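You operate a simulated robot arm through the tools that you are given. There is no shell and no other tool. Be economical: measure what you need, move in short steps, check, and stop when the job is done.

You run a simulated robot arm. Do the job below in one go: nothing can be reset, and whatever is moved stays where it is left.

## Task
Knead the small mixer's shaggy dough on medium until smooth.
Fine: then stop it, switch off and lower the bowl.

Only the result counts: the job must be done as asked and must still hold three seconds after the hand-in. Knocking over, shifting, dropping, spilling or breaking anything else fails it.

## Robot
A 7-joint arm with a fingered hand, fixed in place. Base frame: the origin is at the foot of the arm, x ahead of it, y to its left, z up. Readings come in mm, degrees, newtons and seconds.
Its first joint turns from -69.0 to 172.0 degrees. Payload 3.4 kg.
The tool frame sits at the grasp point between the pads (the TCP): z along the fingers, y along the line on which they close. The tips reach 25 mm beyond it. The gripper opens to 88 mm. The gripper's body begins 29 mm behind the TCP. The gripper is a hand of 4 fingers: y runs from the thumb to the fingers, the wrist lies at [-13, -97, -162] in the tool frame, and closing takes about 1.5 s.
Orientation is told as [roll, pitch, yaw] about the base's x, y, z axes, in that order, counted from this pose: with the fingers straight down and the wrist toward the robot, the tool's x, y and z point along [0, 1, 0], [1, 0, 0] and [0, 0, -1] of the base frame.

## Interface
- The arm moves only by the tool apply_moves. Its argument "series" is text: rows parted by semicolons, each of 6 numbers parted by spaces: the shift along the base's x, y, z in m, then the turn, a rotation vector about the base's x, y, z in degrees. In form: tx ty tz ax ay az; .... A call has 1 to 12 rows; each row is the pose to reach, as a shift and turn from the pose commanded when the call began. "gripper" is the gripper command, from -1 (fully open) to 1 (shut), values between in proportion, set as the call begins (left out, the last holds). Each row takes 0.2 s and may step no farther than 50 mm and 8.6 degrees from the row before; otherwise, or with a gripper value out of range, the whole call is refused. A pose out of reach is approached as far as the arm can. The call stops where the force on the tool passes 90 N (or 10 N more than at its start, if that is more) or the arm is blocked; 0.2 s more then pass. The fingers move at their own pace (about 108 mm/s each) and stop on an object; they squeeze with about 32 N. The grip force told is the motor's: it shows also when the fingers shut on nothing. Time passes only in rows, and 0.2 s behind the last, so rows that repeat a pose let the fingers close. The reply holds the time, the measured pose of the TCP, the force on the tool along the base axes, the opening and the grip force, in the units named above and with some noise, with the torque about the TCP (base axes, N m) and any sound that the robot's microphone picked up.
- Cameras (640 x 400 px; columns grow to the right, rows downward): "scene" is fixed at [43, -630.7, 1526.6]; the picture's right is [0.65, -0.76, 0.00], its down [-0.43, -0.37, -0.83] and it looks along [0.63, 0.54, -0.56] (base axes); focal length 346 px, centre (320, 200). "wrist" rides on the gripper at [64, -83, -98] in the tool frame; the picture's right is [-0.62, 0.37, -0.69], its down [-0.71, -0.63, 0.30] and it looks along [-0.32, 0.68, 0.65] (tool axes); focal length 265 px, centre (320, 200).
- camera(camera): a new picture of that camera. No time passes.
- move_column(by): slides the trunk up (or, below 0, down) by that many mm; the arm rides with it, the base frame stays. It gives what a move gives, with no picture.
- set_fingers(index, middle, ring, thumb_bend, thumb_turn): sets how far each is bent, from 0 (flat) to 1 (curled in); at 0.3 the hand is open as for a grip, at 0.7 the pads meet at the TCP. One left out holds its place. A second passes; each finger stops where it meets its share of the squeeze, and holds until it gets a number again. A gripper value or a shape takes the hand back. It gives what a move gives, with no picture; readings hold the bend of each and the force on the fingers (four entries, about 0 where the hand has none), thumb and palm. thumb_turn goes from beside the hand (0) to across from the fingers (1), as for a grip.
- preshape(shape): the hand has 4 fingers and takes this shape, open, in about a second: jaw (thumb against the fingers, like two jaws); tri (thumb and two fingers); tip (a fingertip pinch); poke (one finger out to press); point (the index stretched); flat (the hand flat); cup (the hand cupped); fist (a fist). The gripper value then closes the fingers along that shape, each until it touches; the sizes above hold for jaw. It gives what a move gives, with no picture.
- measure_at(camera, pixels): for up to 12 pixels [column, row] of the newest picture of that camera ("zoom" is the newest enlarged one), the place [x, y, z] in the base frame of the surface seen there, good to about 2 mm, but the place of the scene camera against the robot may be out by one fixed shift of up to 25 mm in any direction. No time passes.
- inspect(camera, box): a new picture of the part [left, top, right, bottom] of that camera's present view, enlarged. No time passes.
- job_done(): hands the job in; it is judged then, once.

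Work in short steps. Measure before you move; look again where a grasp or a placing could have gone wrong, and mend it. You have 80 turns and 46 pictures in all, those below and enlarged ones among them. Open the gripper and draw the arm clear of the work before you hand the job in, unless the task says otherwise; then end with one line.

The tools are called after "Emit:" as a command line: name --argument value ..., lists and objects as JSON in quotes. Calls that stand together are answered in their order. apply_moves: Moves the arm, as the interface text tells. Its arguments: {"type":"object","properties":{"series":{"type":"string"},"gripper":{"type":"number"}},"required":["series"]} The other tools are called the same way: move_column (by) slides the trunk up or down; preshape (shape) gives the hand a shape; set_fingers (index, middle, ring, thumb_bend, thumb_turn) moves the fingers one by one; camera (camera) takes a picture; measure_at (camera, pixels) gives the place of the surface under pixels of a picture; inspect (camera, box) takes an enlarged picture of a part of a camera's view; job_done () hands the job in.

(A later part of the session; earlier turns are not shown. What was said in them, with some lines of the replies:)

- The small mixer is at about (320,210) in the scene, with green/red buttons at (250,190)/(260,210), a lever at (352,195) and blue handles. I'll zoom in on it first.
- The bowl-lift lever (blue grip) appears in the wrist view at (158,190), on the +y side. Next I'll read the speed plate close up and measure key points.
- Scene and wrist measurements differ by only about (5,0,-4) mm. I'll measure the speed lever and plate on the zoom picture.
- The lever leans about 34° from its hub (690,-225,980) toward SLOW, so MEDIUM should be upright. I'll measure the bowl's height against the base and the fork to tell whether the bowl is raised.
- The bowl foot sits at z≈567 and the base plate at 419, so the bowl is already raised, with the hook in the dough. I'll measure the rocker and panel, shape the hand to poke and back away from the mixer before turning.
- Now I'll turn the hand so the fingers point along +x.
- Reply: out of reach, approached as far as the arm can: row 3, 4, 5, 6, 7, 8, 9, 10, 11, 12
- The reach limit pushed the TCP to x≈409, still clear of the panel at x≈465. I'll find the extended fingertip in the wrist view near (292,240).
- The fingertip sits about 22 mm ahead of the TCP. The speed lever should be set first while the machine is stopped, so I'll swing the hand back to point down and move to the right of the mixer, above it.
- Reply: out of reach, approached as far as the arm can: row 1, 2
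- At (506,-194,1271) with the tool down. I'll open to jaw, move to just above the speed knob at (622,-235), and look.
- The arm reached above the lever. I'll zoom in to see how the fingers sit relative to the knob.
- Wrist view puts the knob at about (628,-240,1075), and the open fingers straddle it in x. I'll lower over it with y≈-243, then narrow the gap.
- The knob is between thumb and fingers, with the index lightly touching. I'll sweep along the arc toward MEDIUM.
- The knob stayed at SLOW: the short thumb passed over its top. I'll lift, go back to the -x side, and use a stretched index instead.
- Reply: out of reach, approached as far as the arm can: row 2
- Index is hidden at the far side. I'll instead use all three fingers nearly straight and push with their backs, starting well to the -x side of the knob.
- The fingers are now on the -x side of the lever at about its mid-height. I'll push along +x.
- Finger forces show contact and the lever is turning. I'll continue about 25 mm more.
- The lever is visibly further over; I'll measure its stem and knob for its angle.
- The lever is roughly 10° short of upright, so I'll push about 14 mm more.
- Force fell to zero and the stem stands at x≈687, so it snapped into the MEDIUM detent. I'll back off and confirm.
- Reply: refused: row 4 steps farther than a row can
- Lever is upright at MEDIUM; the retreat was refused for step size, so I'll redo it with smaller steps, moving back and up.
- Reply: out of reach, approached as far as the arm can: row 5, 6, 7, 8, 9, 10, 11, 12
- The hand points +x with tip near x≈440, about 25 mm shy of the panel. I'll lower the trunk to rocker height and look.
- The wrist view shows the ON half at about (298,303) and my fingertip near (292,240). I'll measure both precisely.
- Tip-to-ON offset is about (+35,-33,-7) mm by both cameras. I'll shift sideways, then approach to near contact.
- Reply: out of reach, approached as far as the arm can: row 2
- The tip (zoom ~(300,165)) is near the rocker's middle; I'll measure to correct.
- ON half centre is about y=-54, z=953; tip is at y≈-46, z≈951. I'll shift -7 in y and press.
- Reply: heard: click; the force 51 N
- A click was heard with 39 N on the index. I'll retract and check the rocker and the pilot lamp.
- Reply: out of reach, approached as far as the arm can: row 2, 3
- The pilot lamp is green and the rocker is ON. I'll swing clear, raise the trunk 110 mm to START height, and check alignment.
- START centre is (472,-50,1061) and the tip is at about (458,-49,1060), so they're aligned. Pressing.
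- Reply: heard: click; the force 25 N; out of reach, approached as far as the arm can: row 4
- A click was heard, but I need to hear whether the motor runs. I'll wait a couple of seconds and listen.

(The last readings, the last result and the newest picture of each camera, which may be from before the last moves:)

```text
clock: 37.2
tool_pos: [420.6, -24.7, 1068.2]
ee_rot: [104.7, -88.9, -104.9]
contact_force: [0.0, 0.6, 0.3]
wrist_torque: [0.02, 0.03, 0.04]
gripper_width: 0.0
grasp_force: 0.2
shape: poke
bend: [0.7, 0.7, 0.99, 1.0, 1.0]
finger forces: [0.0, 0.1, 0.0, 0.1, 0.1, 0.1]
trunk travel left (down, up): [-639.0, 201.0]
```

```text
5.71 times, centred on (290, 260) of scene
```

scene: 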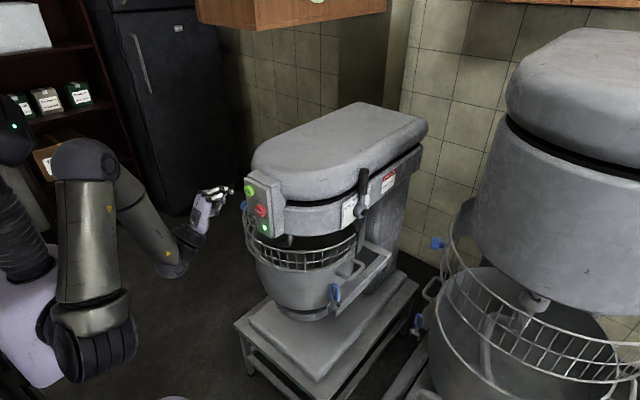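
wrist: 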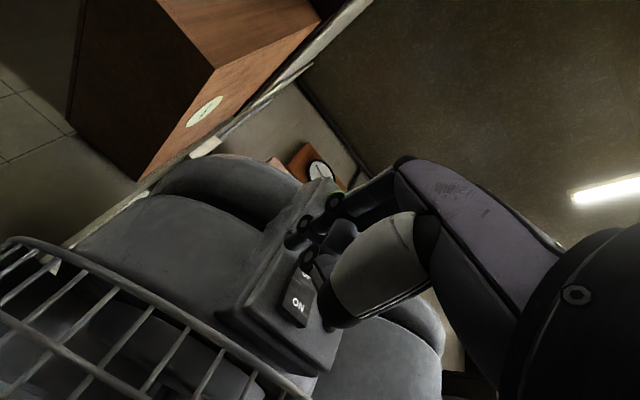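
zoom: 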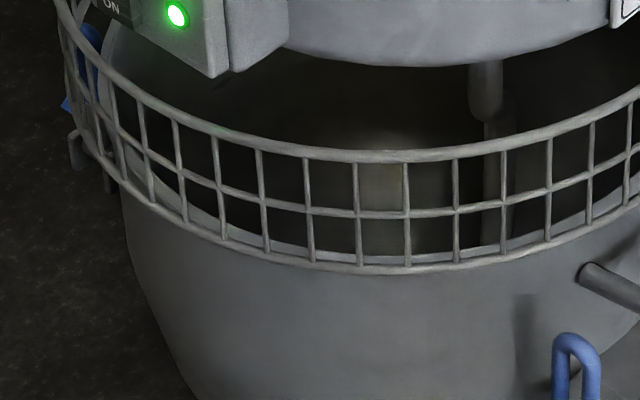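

The hook shaft moved (zoom x≈488 versus further left earlier), so the mixer is running. I'll swing back to the initial viewing pose, where the wrist camera sees the dough.

Emit:
apply_moves --series "0 0.013 0.014 0 7.5 0; 0 0.026 0.028 0 15 0; 0 0.039 0.042 0 22.5 0; 0 0.052 0.056 0 30 0; 0.0 0.065 0.07 0 37.5 0; 0.0 0.078 0.084 0 45 0; 0.005 0.091 0.098 0 52.5 0; 0.01 0.104 0.112 0 60 0; 0.015 0.117 0.126 0 67.5 0; 0.017 0.13 0.14 0 75 0; 0.017 0.143 0.154 0 82.5 0; 0.017 0.155 0.165 0 90 0"

Emit:
inspect --camera "wrist" --box '[150, 160, 350, 360]'

```text
clock: 39.8
tool_pos: [439.5, 135.9, 1228.2]
ee_rot: [-0.2, 0.1, 0.1]
contact_force: [0.0, -0.1, 0.6]
wrist_torque: [-0.06, 0.01, 0.02]
gripper_width: 0.2
grasp_force: 0.1
shape: poke
bend: [0.7, 0.7, 0.99, 1.0, 1.0]
finger forces: [0.1, 0.0, 0.0, 0.0, 0.0, 0.1]
out of reach, approached as far as the arm can: row 1, 2
trunk travel left (down, up): [-639.0, 201.0]
```

```text
2.00 times, centred on (250, 260) of wrist
```

zoom: 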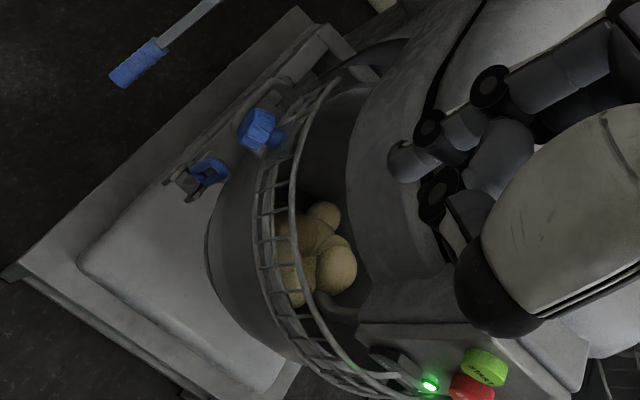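

The dough (zoom ~(315,255)) is visible and still lumpy. I'll wait about 5 s and look again.

Emit:
apply_moves --series "0 0 0 0 0 0; 0 0 0 0 0 0; 0 0 0 0 0 0; 0 0 0 0 0 0; 0 0 0 0 0 0; 0 0 0 0 0 0; 0 0 0 0 0 0; 0 0 0 0 0 0; 0 0 0 0 0 0; 0 0 0 0 0 0; 0 0 0 0 0 0; 0 0 0 0 0 0"

Emit:
apply_moves --series "0 0 0 0 0 0; 0 0 0 0 0 0; 0 0 0 0 0 0; 0 0 0 0 0 0; 0 0 0 0 0 0; 0 0 0 0 0 0; 0 0 0 0 0 0; 0 0 0 0 0 0; 0 0 0 0 0 0; 0 0 0 0 0 0; 0 0 0 0 0 0; 0 0 0 0 0 0"

Emit:
inspect --camera "wrist" --box '[230, 230, 350, 350]'

```text
clock: 42.4
tool_pos: [439.4, 134.7, 1229.0]
ee_rot: [-0.2, -0.1, -0.1]
contact_force: [0.4, 0.1, -0.5]
wrist_torque: [0.0, -0.01, 0.02]
gripper_width: 0.0
grasp_force: 0.0
shape: poke
bend: [0.7, 0.7, 0.99, 1.0, 1.0]
finger forces: [0.0, 0.0, 0.0, 0.1, 0.0, 0.0]
trunk travel left (down, up): [-639.0, 201.0]
```

```text
clock: 45.0
tool_pos: [439.7, 133.7, 1229.1]
ee_rot: [-0.1, -0.1, -0.1]
contact_force: [-0.9, 0.3, -0.3]
wrist_torque: [0.0, -0.02, 0.03]
gripper_width: 0.0
grasp_force: 0.1
shape: poke
bend: [0.7, 0.7, 0.99, 1.0, 1.0]
finger forces: [0.0, 0.0, 0.0, 0.0, 0.0, 0.0]
trunk travel left (down, up): [-639.0, 201.0]
```

```text
3.33 times, centred on (290, 290) of wrist
```

zoom: 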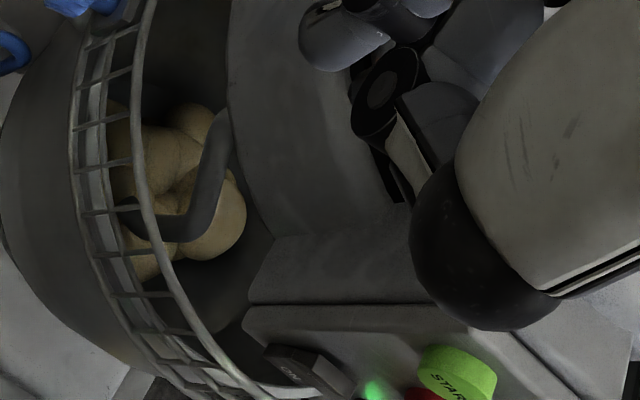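

Hook is moving and the lumps look somewhat more merged. I'll wait another 5 s.

Emit:
apply_moves --series "0 0 0 0 0 0; 0 0 0 0 0 0; 0 0 0 0 0 0; 0 0 0 0 0 0; 0 0 0 0 0 0; 0 0 0 0 0 0; 0 0 0 0 0 0; 0 0 0 0 0 0; 0 0 0 0 0 0; 0 0 0 0 0 0; 0 0 0 0 0 0; 0 0 0 0 0 0"

Emit:
apply_moves --series "0 0 0 0 0 0; 0 0 0 0 0 0; 0 0 0 0 0 0; 0 0 0 0 0 0; 0 0 0 0 0 0; 0 0 0 0 0 0; 0 0 0 0 0 0; 0 0 0 0 0 0; 0 0 0 0 0 0; 0 0 0 0 0 0; 0 0 0 0 0 0; 0 0 0 0 0 0"

Emit:
inspect --camera "wrist" --box '[230, 230, 350, 350]'

```text
clock: 47.6
tool_pos: [439.7, 133.1, 1228.9]
ee_rot: [-0.1, -0.2, -0.1]
contact_force: [0.2, -0.2, 0.4]
wrist_torque: [0.04, 0.01, -0.01]
gripper_width: 0.2
grasp_force: 0.0
shape: poke
bend: [0.7, 0.7, 0.99, 1.0, 1.0]
finger forces: [0.0, 0.1, 0.0, 0.0, 0.1, 0.0]
trunk travel left (down, up): [-639.0, 201.0]
```

```text
clock: 50.2
tool_pos: [440.3, 133.5, 1229.9]
ee_rot: [-0.1, -0.1, -0.1]
contact_force: [-0.4, 0.1, 0.6]
wrist_torque: [0.04, -0.01, -0.01]
gripper_width: 0.0
grasp_force: 0.0
shape: poke
bend: [0.7, 0.7, 0.99, 1.0, 1.0]
finger forces: [0.0, 0.0, 0.1, 0.0, 0.0, 0.2]
trunk travel left (down, up): [-639.0, 201.0]
```

```text
3.33 times, centred on (290, 290) of wrist
```

zoom: 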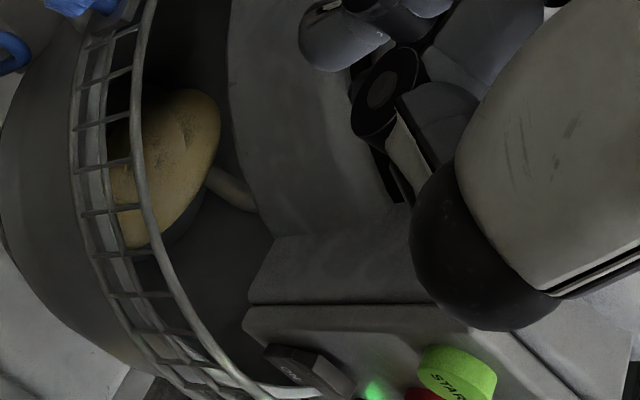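

The dough is now one smooth mass at t=50. I'll swing back to the poke pose in front of the panel at once.

Emit:
apply_moves --series "-0.005 -0.013 -0.010 0 -7.5 0; -0.01 -0.026 -0.02 0 -15 0; -0.017 -0.039 -0.03 0 -22.5 0; -0.02 -0.052 -0.045 0 -30 0; -0.02 -0.065 -0.06 0 -37.5 0; -0.02 -0.08 -0.08 0 -45 0; -0.02 -0.1 -0.1 0 -52.5 0; -0.02 -0.12 -0.12 0 -60 0; -0.02 -0.14 -0.14 0 -67.5 0; -0.02 -0.16 -0.165 0 -75 0; -0.02 -0.18 -0.185 0 -82.5 0; -0.017 -0.2 -0.206 0 -90 0"

```text
clock: 52.8
tool_pos: [448.3, -68.7, 1061.5]
ee_rot: [110.0, -86.8, -110.7]
contact_force: [0.2, -0.2, 0.0]
wrist_torque: [-0.01, 0.01, 0.05]
gripper_width: 0.0
grasp_force: 0.1
shape: poke
bend: [0.7, 0.7, 0.99, 1.0, 1.0]
finger forces: [0.0, 0.0, 0.1, 0.0, 0.1, 0.0]
out of reach, approached as far as the arm can: row 9, 10, 11, 12
trunk travel left (down, up): [-639.0, 201.0]
```

At (448,-69,1061). I'll lower the trunk 40 mm to STOP height, STOP centre being about (471,-84,1020).

Emit:
move_column --by -40

Emit:
apply_moves --series "0 -0.01 0 0 0 0; 0 -0.018 0 0 0 0; 0.004 -0.018 0 0 0 0; 0.008 -0.018 0 0 0 0; 0.012 -0.018 0 0 0 0; 0.016 -0.018 0 0 0 0"

```text
clock: 53.6
tool_pos: [447.7, -66.4, 1021.7]
ee_rot: [111.8, -87.4, -112.9]
contact_force: [-3.1, 11.3, 15.9]
wrist_torque: [-0.25, -0.48, 0.29]
gripper_width: 0.0
grasp_force: 0.1
shape: poke
bend: [0.7, 0.7, 0.99, 1.0, 1.0]
finger forces: [0.0, 21.7, 0.1, 0.0, 0.1, 0.0]
trunk travel left (down, up): [-599.0, 241.0]
heard: click
```

```text
clock: 55.0
tool_pos: [454.4, -87.1, 1026.8]
ee_rot: [137.7, -87.2, -138.6]
contact_force: [-31.3, -13.6, 16.5]
wrist_torque: [0.02, -0.66, -0.6]
gripper_width: 0.0
grasp_force: 0.0
shape: poke
bend: [0.7, 0.7, 0.99, 1.0, 1.0]
finger forces: [0.0, 42.8, 0.1, 0.0, 0.1, 0.1]
trunk travel left (down, up): [-599.0, 241.0]
```

A click came from the middle finger on STOP, and it is now pressed firmly. I'll retreat and check that the hook is still.

Emit:
apply_moves --series "-0.01 0 0 0 0 0; -0.018 0.01 0 0 0 0; -0.024 0.03 0 0 0 0; -0.03 0.05 0 0 0 0; -0.033 0.065 0 0 0 0"

Emit:
inspect --camera "scene" --box '[220, 165, 360, 285]'

Emit:
apply_moves --series "0 0 0 0 0 0; 0 0 0 0 0 0"

Emit:
inspect --camera "scene" --box '[220, 165, 360, 285]'

```text
clock: 56.2
tool_pos: [436.7, -24.9, 1018.1]
ee_rot: [81.6, -87.5, -83.1]
contact_force: [-0.3, -0.4, 0.3]
wrist_torque: [0.01, 0.0, 0.0]
gripper_width: 0.0
grasp_force: 0.0
shape: poke
bend: [0.7, 0.7, 0.99, 1.0, 1.0]
finger forces: [0.1, 0.1, 0.0, 0.0, 0.0, 0.1]
trunk travel left (down, up): [-599.0, 241.0]
```

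```text
3.33 times, centred on (290, 225) of scene
```

zoom: 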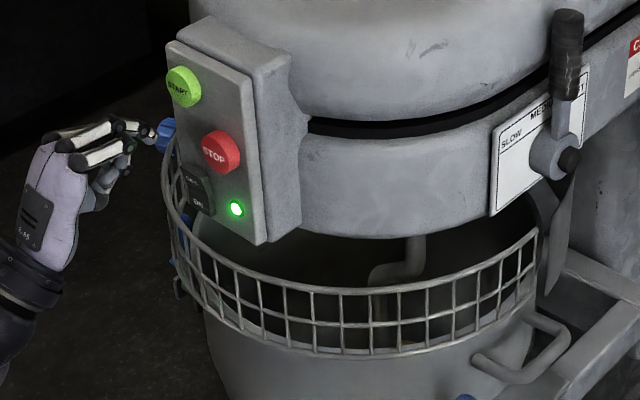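

```text
clock: 56.8
tool_pos: [435.6, -23.1, 1019.4]
ee_rot: [87.7, -87.4, -88.9]
contact_force: [-0.4, 0.1, -0.5]
wrist_torque: [-0.01, 0.0, 0.0]
gripper_width: 0.0
grasp_force: 0.1
shape: poke
bend: [0.7, 0.7, 0.99, 1.0, 1.0]
finger forces: [0.0, 0.1, 0.0, 0.0, 0.1, 0.1]
trunk travel left (down, up): [-599.0, 241.0]
```

```text
3.33 times, centred on (290, 225) of scene
```

zoom: 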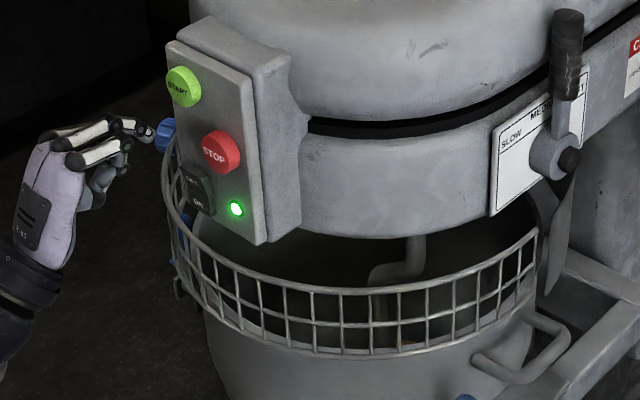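

The hook is identical in both views, so it has stopped. Now for OFF: I'll lower the trunk 41 mm (OFF is ~22 mm above the ON press point) and press at y≈-55.

Emit:
move_column --by -40

Emit:
apply_moves --series "0.004 -0.015 0 0 0 0; 0.006 -0.031 0 0 0 0; 0.01 -0.031 0 0 0 0; 0.014 -0.031 0 0 0 0; 0.018 -0.031 0 0 0 0; 0.022 -0.031 0 0 0 0; 0.026 -0.031 0 0 0 0"

```text
clock: 57.6
tool_pos: [434.9, -22.3, 980.1]
ee_rot: [87.3, -87.4, -88.3]
contact_force: [0.1, -0.4, -0.2]
wrist_torque: [0.02, -0.03, 0.0]
gripper_width: 0.1
grasp_force: 0.0
shape: poke
bend: [0.7, 0.7, 0.99, 1.0, 1.0]
finger forces: [0.0, 0.0, 0.0, 0.1, 0.0, 0.0]
trunk travel left (down, up): [-559.0, 281.0]
```

```text
clock: 59.2
tool_pos: [451.7, -47.9, 982.5]
ee_rot: [129.8, -88.5, -130.2]
contact_force: [-26.0, 0.5, 6.0]
wrist_torque: [-0.08, -0.06, -0.27]
gripper_width: 0.0
grasp_force: 0.1
shape: poke
bend: [0.7, 0.7, 0.99, 1.0, 1.0]
finger forces: [0.0, 26.4, 0.0, 0.0, 0.0, 0.0]
trunk travel left (down, up): [-559.0, 281.0]
heard: click
```

Another click. I'll retreat, flatten the hand, and move left to y≈249 to prepare for the lift lever, checking the rocker and lamp on the way.

Emit:
apply_moves --series "-0.01 0 0 0 0 0; -0.014 0.02 0 0 0 0; -0.015 0.05 0 0 0 0; -0.015 0.09 0 0 0 0; -0.01 0.13 0 0 0 0; 0.0 0.17 0 0 0 0; 0 0.21 0 0 0 0; 0 0.25 0 0 0 0; 0.0 0.28 0 0 0 0; 0.0 0.3 0 0 0 0"

Emit:
preshape --shape "flat"

Emit:
camera --camera "scene"

Emit:
inspect --camera "scene" --box '[220, 165, 300, 245]'

```text
clock: 61.4
tool_pos: [459.6, 256.9, 972.6]
ee_rot: [-25.8, -89.8, 25.7]
contact_force: [1.4, 0.1, 0.7]
wrist_torque: [0.01, 0.02, -0.01]
gripper_width: 0.2
grasp_force: 0.0
shape: poke
bend: [0.7, 0.7, 0.99, 1.0, 1.0]
finger forces: [0.1, 0.0, 0.0, 0.1, 0.1, 0.0]
trunk travel left (down, up): [-559.0, 281.0]
```

```text
clock: 62.3
tool_pos: [460.4, 257.0, 972.3]
ee_rot: [13.9, -89.7, -14.1]
contact_force: [0.2, 0.1, -0.4]
wrist_torque: [0.01, 0.03, 0.02]
gripper_width: 0.0
grasp_force: 0.0
shape: flat
bend: [0.0, 0.0, 0.0, 0.4, 0.0]
finger forces: [0.0, 0.1, 0.1, 0.0, 0.0, 0.0]
trunk travel left (down, up): [-559.0, 281.0]
```

```text
9 pictures are left
```

scene: 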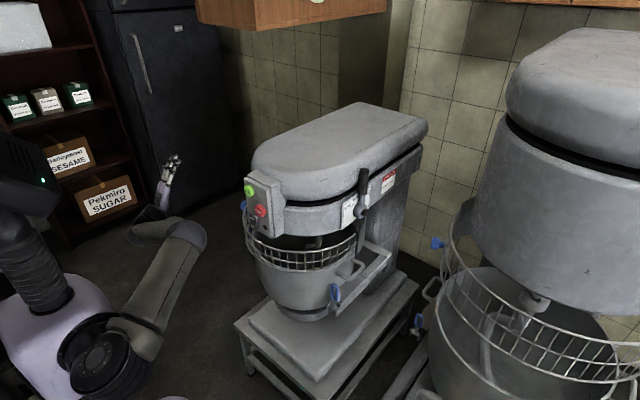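

```text
5.00 times, centred on (260, 205) of scene
```

zoom: 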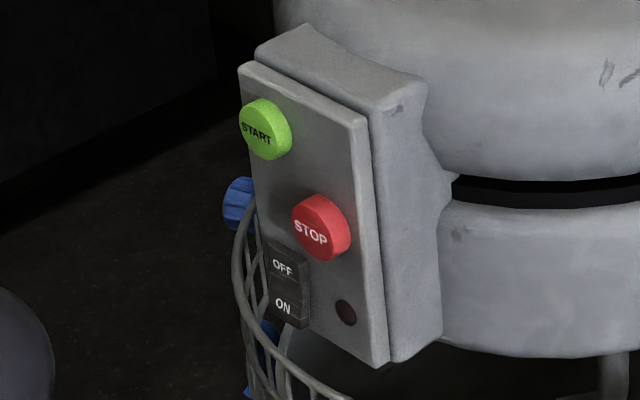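

The rocker reads OFF and the lamp is dark. Before lowering the trunk I'll check where the elbow and hand are.

Emit:
measure_at --camera "scene" --pixels '[[190, 232], [150, 212], [150, 330], [170, 165], [178, 157], [235, 325], [260, 300], [160, 205]]'

```text
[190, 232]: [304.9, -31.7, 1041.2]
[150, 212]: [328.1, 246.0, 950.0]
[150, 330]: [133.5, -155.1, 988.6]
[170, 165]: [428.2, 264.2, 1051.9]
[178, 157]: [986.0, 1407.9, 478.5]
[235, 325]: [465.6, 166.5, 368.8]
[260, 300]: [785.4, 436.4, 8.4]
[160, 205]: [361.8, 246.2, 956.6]
```

Flat fingers point about 54° upward in this pose, so I'll pitch +54° to make the back of the hand horizontal, and shift to x≈520. Then I'll lower the trunk so the hand can go under the lift lever's grip (end near (650,249,605)).

Emit:
apply_moves --series "0.01 0 0 0 8 0; 0.02 0 0 0 16 0; 0.03 -0.003 0 0 24 0; 0.04 -0.005 0 0 32 0; 0.05 -0.006 0 0 40 0; 0.06 -0.006 0 0 48 0; 0.06 -0.006 0 0 54 0"

Emit:
move_column --by -300

Emit:
camera --camera "wrist"

```text
clock: 63.9
tool_pos: [518.7, 249.8, 972.7]
ee_rot: [0.0, -35.5, -0.1]
contact_force: [-0.1, -0.3, -0.7]
wrist_torque: [0.01, 0.03, 0.0]
gripper_width: 0.0
grasp_force: 0.1
shape: flat
bend: [0.0, 0.0, 0.0, 0.4, 0.0]
finger forces: [0.0, 0.1, 0.1, 0.0, 0.0, 0.0]
trunk travel left (down, up): [-559.0, 281.0]
```

```text
clock: 66.9
tool_pos: [519.8, 248.8, 671.5]
ee_rot: [0.0, -35.7, -0.1]
contact_force: [1.1, -0.5, 0.4]
wrist_torque: [-0.02, -0.02, -0.01]
gripper_width: 0.3
grasp_force: 0.0
shape: flat
bend: [0.0, 0.0, 0.0, 0.4, 0.0]
finger forces: [0.1, 0.1, 0.0, 0.1, 0.0, 0.0]
trunk travel left (down, up): [-259.0, 581.0]
```

```text
7 pictures are left
```

wrist: 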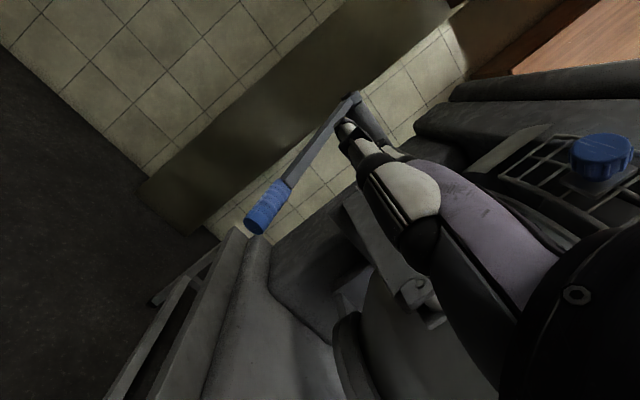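

The grip is at (265,205), its end at (256,228); my fingers are near (350,135). I'll measure the lever.

Emit:
measure_at --camera "wrist" --pixels '[[258, 226], [266, 208], [280, 188], [310, 150], [350, 103], [346, 130], [375, 160], [255, 290], [262, 240], [385, 125]]'

```text
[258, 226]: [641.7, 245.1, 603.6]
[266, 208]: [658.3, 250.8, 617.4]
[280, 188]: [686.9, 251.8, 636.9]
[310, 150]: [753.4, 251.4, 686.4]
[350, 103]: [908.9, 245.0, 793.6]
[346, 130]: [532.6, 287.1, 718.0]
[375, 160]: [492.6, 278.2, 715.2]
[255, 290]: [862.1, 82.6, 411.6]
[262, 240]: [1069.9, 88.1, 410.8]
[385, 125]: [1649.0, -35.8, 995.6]
```

Lever end is at about (640,247,600). I'll lower 185 mm so the hand sits below it, then slide forward under the grip.

Emit:
move_column --by -190

Emit:
apply_moves --series "0.02 0 0 0 0 0; 0.04 0 0 0 0 0; 0.06 0 0 0 0 0; 0.08 0 0 0 0 0; 0.1 0 0 0 0 0"

Emit:
camera --camera "scene"

```text
clock: 69.0
tool_pos: [518.3, 248.7, 481.8]
ee_rot: [0.0, -35.7, -0.1]
contact_force: [0.0, 0.0, -0.7]
wrist_torque: [0.02, -0.01, 0.01]
gripper_width: 0.2
grasp_force: 0.1
shape: flat
bend: [0.0, 0.0, 0.0, 0.4, 0.0]
finger forces: [0.0, 0.1, 0.0, 0.0, 0.0, 0.0]
trunk travel left (down, up): [-69.0, 771.0]
```

```text
clock: 70.2
tool_pos: [608.5, 249.9, 482.8]
ee_rot: [0.0, -35.8, -0.1]
contact_force: [-0.1, -0.1, 0.5]
wrist_torque: [-0.01, 0.02, -0.01]
gripper_width: 0.0
grasp_force: 0.1
shape: flat
bend: [0.0, 0.0, 0.0, 0.4, 0.0]
finger forces: [0.1, 0.0, 0.1, 0.1, 0.0, 0.0]
out of reach, approached as far as the arm can: row 5
trunk travel left (down, up): [-69.0, 771.0]
```

```text
6 pictures are left
```

scene: 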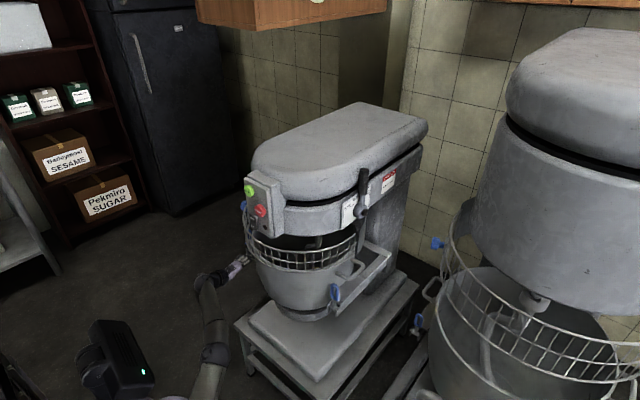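

No contact; TCP is at x=608. I'll measure the visible fingers to know where the hand's top lies.

Emit:
measure_at --camera "scene" --pixels '[[240, 258], [236, 265], [232, 272], [243, 262], [215, 278]]'

Emit:
inspect --camera "wrist" --box '[180, 40, 480, 300]'

```text
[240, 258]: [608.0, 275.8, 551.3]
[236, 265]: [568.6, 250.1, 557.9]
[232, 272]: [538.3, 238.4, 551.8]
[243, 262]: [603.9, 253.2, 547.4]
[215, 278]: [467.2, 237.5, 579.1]
```

```text
1.54 times, centred on (330, 170) of wrist
```

zoom: 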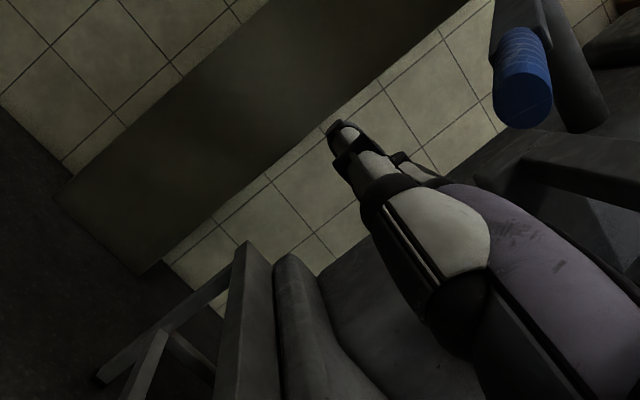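

The fingertips reach only x≈615, just short of the lever end at 640. I'll yaw the hand ~20° left to line it up with the arm and try to advance further.

Emit:
apply_moves --series "0 0 0 0 0 7; 0 -0.004 0 0 0 14; 0 -0.008 0 0 0 20; 0.015 -0.008 0 0 0 20; 0.03 -0.008 0 0 0 20; 0.045 -0.008 0 0 0 20; 0.055 -0.008 0 0 0 20"

```text
clock: 71.8
tool_pos: [665.5, 240.4, 482.6]
ee_rot: [0.0, -35.7, 19.8]
contact_force: [0.4, -1.0, 0.3]
wrist_torque: [0.0, 0.03, 0.01]
gripper_width: 0.2
grasp_force: 0.1
shape: flat
bend: [0.0, 0.0, 0.0, 0.4, 0.0]
finger forces: [0.0, 0.1, 0.0, 0.0, 0.0, 0.0]
trunk travel left (down, up): [-69.0, 771.0]
```

Reached x=665 with no contact, so the fingers are under the grip. I'll raise the trunk in steps to lift the lever.

Emit:
move_column --by 50

Emit:
move_column --by 20

```text
clock: 72.7
tool_pos: [664.6, 242.0, 527.4]
ee_rot: [-0.1, -35.3, 20.0]
contact_force: [-6.3, -1.2, -19.3]
wrist_torque: [-0.02, -0.71, 0.04]
gripper_width: 0.0
grasp_force: 0.0
shape: flat
bend: [0.0, 0.0, 0.0, 0.4, 0.0]
finger forces: [18.7, 0.0, 0.0, 0.1, 0.0, 0.5]
trunk travel left (down, up): [-119.0, 721.0]
```

```text
clock: 73.2
tool_pos: [660.7, 245.9, 530.4]
ee_rot: [-0.3, -34.0, 20.5]
contact_force: [-0.5, -1.8, -16.2]
wrist_torque: [0.09, -0.24, 0.02]
gripper_width: 0.1
grasp_force: 0.1
shape: flat
bend: [0.0, 0.0, 0.0, 0.4, 0.0]
finger forces: [10.2, 0.0, 0.0, 0.1, 0.1, 7.8]
trunk travel left (down, up): [-132.0, 708.0]
stopped: the force on the tool passed its limit at 96 N (the readings are from after the stop); the commanded pose is now the measured one
```

Lifting met 96 N, then the load dropped to 16 N. I need to see whether the lever moved.

Emit:
camera --camera "wrist"

```text
4 pictures are left
```

wrist: 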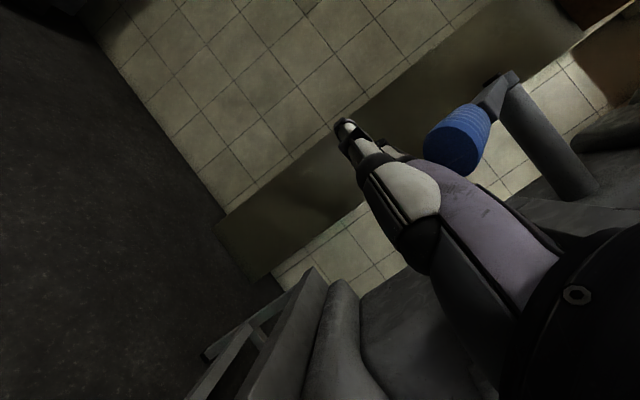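

Emit:
measure_at --camera "wrist" --pixels '[[455, 145], [450, 165], [475, 115], [485, 105], [515, 78], [505, 90], [560, 140]]'

```text
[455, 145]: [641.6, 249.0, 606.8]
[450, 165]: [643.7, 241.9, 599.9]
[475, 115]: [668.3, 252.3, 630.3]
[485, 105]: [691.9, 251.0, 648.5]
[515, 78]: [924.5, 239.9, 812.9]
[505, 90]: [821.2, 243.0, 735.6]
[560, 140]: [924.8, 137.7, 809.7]
```

The lever hardly moved, perhaps because the trunk lifted too fast for a damped lever. I'll try slowly with the arm, 4 mm per step, and watch the force.

Emit:
apply_moves --series "-0.001 0 0.003 0 0 0; -0.002 0 0.006 0 0 0; -0.003 0 0.009 0 0 0; -0.005 0 0.012 0 0 0; -0.007 0 0.016 0 0 0; -0.009 0 0.02 0 0 0"

```text
clock: 74.6
tool_pos: [653.0, 246.9, 554.7]
ee_rot: [-0.4, -34.6, 20.8]
contact_force: [-3.4, 5.2, -11.8]
wrist_torque: [-0.31, -0.46, -0.14]
gripper_width: 0.0
grasp_force: 0.0
shape: flat
bend: [0.0, 0.0, 0.0, 0.4, 0.0]
finger forces: [0.0, 0.0, 0.0, 0.0, 0.0, 13.1]
trunk travel left (down, up): [-132.0, 708.0]
```

It moves: the hand rose 25 mm at only ~12 N, so upward is right and slower is better. I'll continue along the arc.

Emit:
apply_moves --series "-0.004 0 0.008 0 0 0; -0.008 0 0.016 0 0 0; -0.012 0 0.024 0 0 0; -0.016 0 0.032 0 0 0; -0.02 0 0.04 0 0 0; -0.023 0 0.048 0 0 0; -0.026 0 0.056 0 0 0; -0.029 0 0.064 0 0 0; -0.032 0 0.072 0 0 0; -0.034 0 0.08 0 0 0; -0.036 0 0.088 0 0 0; -0.038 0 0.096 0 0 0"

Emit:
apply_moves --series "-0.003 0 0.008 0 0 0; -0.005 0 0.016 0 0 0; -0.007 0 0.024 0 0 0; -0.009 0 0.032 0 0 0; -0.01 0 0.04 0 0 0; -0.011 0 0.048 0 0 0; -0.012 0 0.056 0 0 0; -0.013 0 0.064 0 0 0; -0.013 0 0.072 0 0 0; -0.013 0 0.08 0 0 0; -0.013 0 0.088 0 0 0; -0.013 0 0.096 0 0 0"

```text
clock: 77.2
tool_pos: [613.7, 243.9, 650.1]
ee_rot: [-0.3, -34.4, 20.5]
contact_force: [0.4, 0.1, -0.8]
wrist_torque: [0.02, 0.0, 0.01]
gripper_width: 0.1
grasp_force: 0.0
shape: flat
bend: [0.0, 0.0, 0.0, 0.4, 0.0]
finger forces: [0.0, 0.0, 0.0, 0.0, 0.1, 0.0]
trunk travel left (down, up): [-132.0, 708.0]
```

```text
clock: 80.0
tool_pos: [622.0, 208.5, 707.8]
ee_rot: [2.0, -32.0, 17.0]
contact_force: [0.1, -0.3, -0.6]
wrist_torque: [0.01, -0.03, 0.03]
gripper_width: 0.0
grasp_force: 0.0
shape: flat
bend: [0.0, 0.0, 0.0, 0.4, 0.0]
finger forces: [0.1, 0.0, 0.0, 0.0, 0.0, 0.0]
out of reach, approached as far as the arm can: row 9, 10, 11, 12
trunk travel left (down, up): [-132.0, 708.0]
stopped in row 12: the arm was blocked; the commanded pose is now the measured one
```

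Contact was lost, so the lever either swung through or slipped off. I'll look at the scene.

Emit:
camera --camera "scene"

Emit:
measure_at --camera "scene" --pixels '[[300, 318], [335, 292], [303, 250], [303, 270], [240, 240], [245, 245], [250, 150], [345, 268]]'

```text
3 pictures are left
```

scene: 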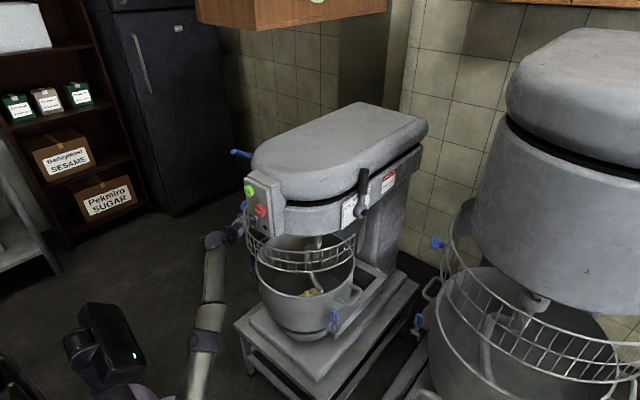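

```text
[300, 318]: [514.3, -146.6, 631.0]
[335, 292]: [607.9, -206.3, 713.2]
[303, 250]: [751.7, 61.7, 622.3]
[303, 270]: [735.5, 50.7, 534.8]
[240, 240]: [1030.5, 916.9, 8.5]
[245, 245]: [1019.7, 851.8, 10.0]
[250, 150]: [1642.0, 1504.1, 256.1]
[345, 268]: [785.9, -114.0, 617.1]
```

The bowl has dropped and the lever now points up (blue grip at (238,153)). I'll measure the lever and bowl, then withdraw the hand backward and away.

Emit:
measure_at --camera "scene" --pixels '[[236, 152], [243, 155], [249, 157], [310, 340], [300, 335], [300, 345], [334, 318], [262, 262], [310, 292]]'

Emit:
apply_moves --series "-0.01 0.01 0 0 0 0; -0.03 0.02 0 0 0 0; -0.05 0.03 0 0 0 0; -0.07 0.03 0 0 0 0; -0.09 0.03 0 0 0 0; -0.11 0.03 0 0 0 0; -0.13 0.03 0 0 0 0"

```text
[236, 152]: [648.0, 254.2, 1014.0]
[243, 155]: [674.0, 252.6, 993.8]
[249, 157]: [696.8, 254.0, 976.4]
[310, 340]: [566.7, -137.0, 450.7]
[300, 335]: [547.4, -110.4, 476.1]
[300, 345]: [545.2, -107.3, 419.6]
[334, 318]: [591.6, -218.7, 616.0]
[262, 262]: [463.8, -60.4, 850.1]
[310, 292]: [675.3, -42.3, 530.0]
```

```text
clock: 81.6
tool_pos: [485.4, 245.5, 707.2]
ee_rot: [1.5, -32.1, 17.6]
contact_force: [-0.4, 0.7, 0.3]
wrist_torque: [0.0, -0.01, 0.0]
gripper_width: 0.0
grasp_force: 0.0
shape: flat
bend: [0.0, 0.0, 0.0, 0.4, 0.0]
finger forces: [0.0, 0.0, 0.0, 0.0, 0.0, 0.1]
trunk travel left (down, up): [-132.0, 708.0]
```

The lever is now at +36° (grip at (648,254,1014)) and the bowl clamp dropped about 112 mm, which is full travel. I'll draw further away, open the hand, and take a last look.

Emit:
apply_moves --series "-0.03 0.02 0 0 0 0; -0.05 0.05 0 0 0 0; -0.06 0.08 0 0 0 0"

Emit:
preshape --shape "jaw"

Emit:
inspect --camera "scene" --box '[200, 130, 420, 370]'

Emit:
inspect --camera "scene" --box '[280, 265, 350, 315]'

```text
clock: 82.6
tool_pos: [464.8, 272.8, 749.4]
ee_rot: [7.5, -33.0, 10.4]
contact_force: [0.2, -0.7, 0.0]
wrist_torque: [0.0, 0.0, -0.02]
gripper_width: 0.0
grasp_force: 0.0
shape: flat
bend: [0.0, 0.0, 0.0, 0.4, 0.0]
finger forces: [0.0, 0.0, 0.0, 0.0, 0.0, 0.1]
out of reach, approached as far as the arm can: row 3
trunk travel left (down, up): [-132.0, 708.0]
stopped in row 3: the arm was blocked; the commanded pose is now the measured one
```

```text
clock: 83.5
tool_pos: [464.0, 273.5, 747.9]
ee_rot: [7.4, -33.0, 10.4]
contact_force: [-0.1, -0.6, 0.4]
wrist_torque: [0.04, -0.02, 0.01]
gripper_width: 87.9
grasp_force: 0.1
shape: jaw
bend: [0.3, 0.3, 0.3, 0.3, 0.97]
finger forces: [0.0, 0.1, 0.0, 0.0, 0.1, 0.0]
trunk travel left (down, up): [-132.0, 708.0]
```

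```text
1.67 times, centred on (310, 250) of scene
```

zoom: 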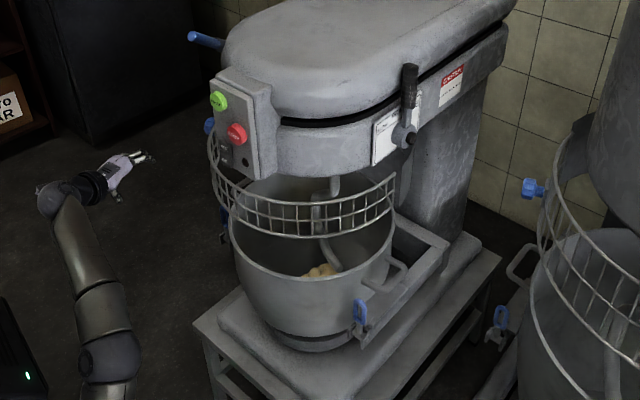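

```text
8.00 times, centred on (315, 290) of scene
```

zoom: 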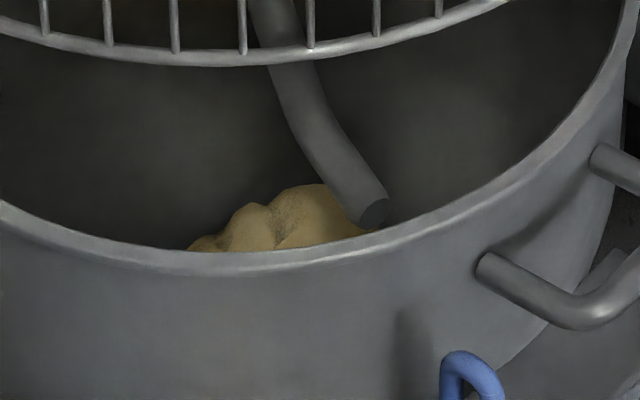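

The last view makes the dough look somewhat lumpy, so I must check before handing in. With one picture left, I'll bring the wrist camera to a planned pose, TCP≈(433,136,992) pointing down, to look through the gap between the guard and the bowl rim.

Emit:
move_column --by 402

Emit:
apply_moves --series "0 -0.02 -0.01 -1.7 5.4 -2; 0 -0.045 -0.03 -3.4 10.8 -4; -0.005 -0.07 -0.06 -5.1 16.2 -6.1; -0.01 -0.095 -0.09 -6.8 21.5 -8.1; -0.02 -0.12 -0.12 -8.5 26.9 -10.2; -0.03 -0.137 -0.155 -10.2 32.3 -12.2"

Emit:
preshape --shape "poke"

```text
refused: 402 is not a number from -400 to 400
```

```text
clock: 84.9
tool_pos: [430.3, 139.5, 592.3]
ee_rot: [-0.1, 0.2, 0.3]
contact_force: [0.2, 0.3, -0.6]
wrist_torque: [0.0, -0.01, 0.01]
gripper_width: 87.8
grasp_force: 0.0
shape: jaw
bend: [0.3, 0.3, 0.3, 0.3, 0.97]
finger forces: [0.0, 0.0, 0.0, 0.1, 0.0, 0.0]
trunk travel left (down, up): [-132.0, 708.0]
```

```text
clock: 85.8
tool_pos: [432.8, 140.2, 592.7]
ee_rot: [-0.1, 0.2, 0.4]
contact_force: [-0.2, 0.0, 0.9]
wrist_torque: [0.02, 0.0, -0.02]
gripper_width: 0.0
grasp_force: 0.1
shape: poke
bend: [0.7, 0.7, 0.99, 1.0, 1.0]
finger forces: [0.0, 0.0, 0.0, 0.0, 0.0, 0.1]
trunk travel left (down, up): [-132.0, 708.0]
```

The column call was refused (limit 400), but the rest moved safely with no contact. I'll raise the trunk 400 and take the picture.

Emit:
move_column --by 400

Emit:
inspect --camera "wrist" --box '[220, 200, 340, 300]'

```text
clock: 89.7
tool_pos: [433.3, 140.1, 992.3]
ee_rot: [-0.1, 0.0, 0.5]
contact_force: [1.1, 0.7, 0.2]
wrist_torque: [0.01, 0.01, -0.01]
gripper_width: 0.0
grasp_force: 0.0
shape: poke
bend: [0.7, 0.7, 0.99, 1.0, 1.0]
finger forces: [0.0, 0.1, 0.0, 0.0, 0.0, 0.1]
trunk travel left (down, up): [-532.0, 308.0]
```

```text
4.00 times, centred on (280, 250) of wrist
```

zoom: 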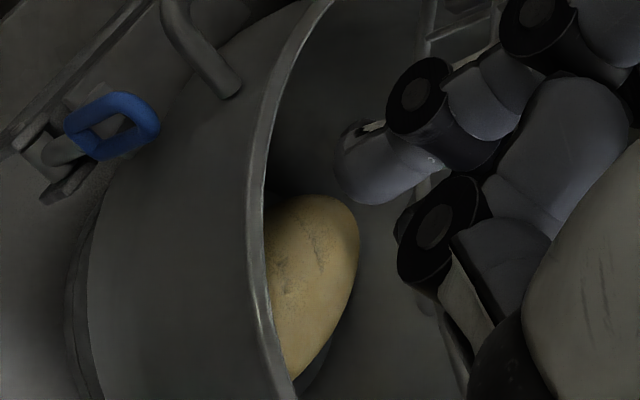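

From this side the dough is one smooth mass, unlike the separate lumps seen up to t=45, and it matches the t=50 view. The mixer is off and the bowl is down, so I'll raise the arm back to its starting place and open the hand.

Emit:
move_column --by 240

Emit:
preshape --shape "jaw"

```text
clock: 92.2
tool_pos: [431.7, 140.1, 1231.7]
ee_rot: [-0.1, 0.1, 0.4]
contact_force: [0.1, 0.3, 0.0]
wrist_torque: [0.0, -0.01, -0.02]
gripper_width: 0.0
grasp_force: 0.1
shape: poke
bend: [0.7, 0.7, 0.99, 1.0, 1.0]
finger forces: [0.0, 0.1, 0.0, 0.0, 0.1, 0.0]
trunk travel left (down, up): [-772.0, 68.0]
```

```text
clock: 93.1
tool_pos: [432.2, 139.1, 1232.2]
ee_rot: [-0.1, 0.0, 0.5]
contact_force: [-0.2, 0.0, -0.2]
wrist_torque: [0.01, 0.01, 0.0]
gripper_width: 87.8
grasp_force: 0.0
shape: jaw
bend: [0.3, 0.3, 0.3, 0.3, 0.98]
finger forces: [0.1, 0.1, 0.1, 0.0, 0.0, 0.0]
trunk travel left (down, up): [-772.0, 68.0]
```

The arm is clear, the hand open and nothing is touching, so I'm handing in.

Emit:
job_done

```text
The job is handed in.
```

The small mixer kneaded the dough on medium for about 19 s and is now stopped and switched off with the bowl lowered; the dough looked smooth from the wrist camera, but one scene view still showed some lumps, and I had no pictures left to settle it.
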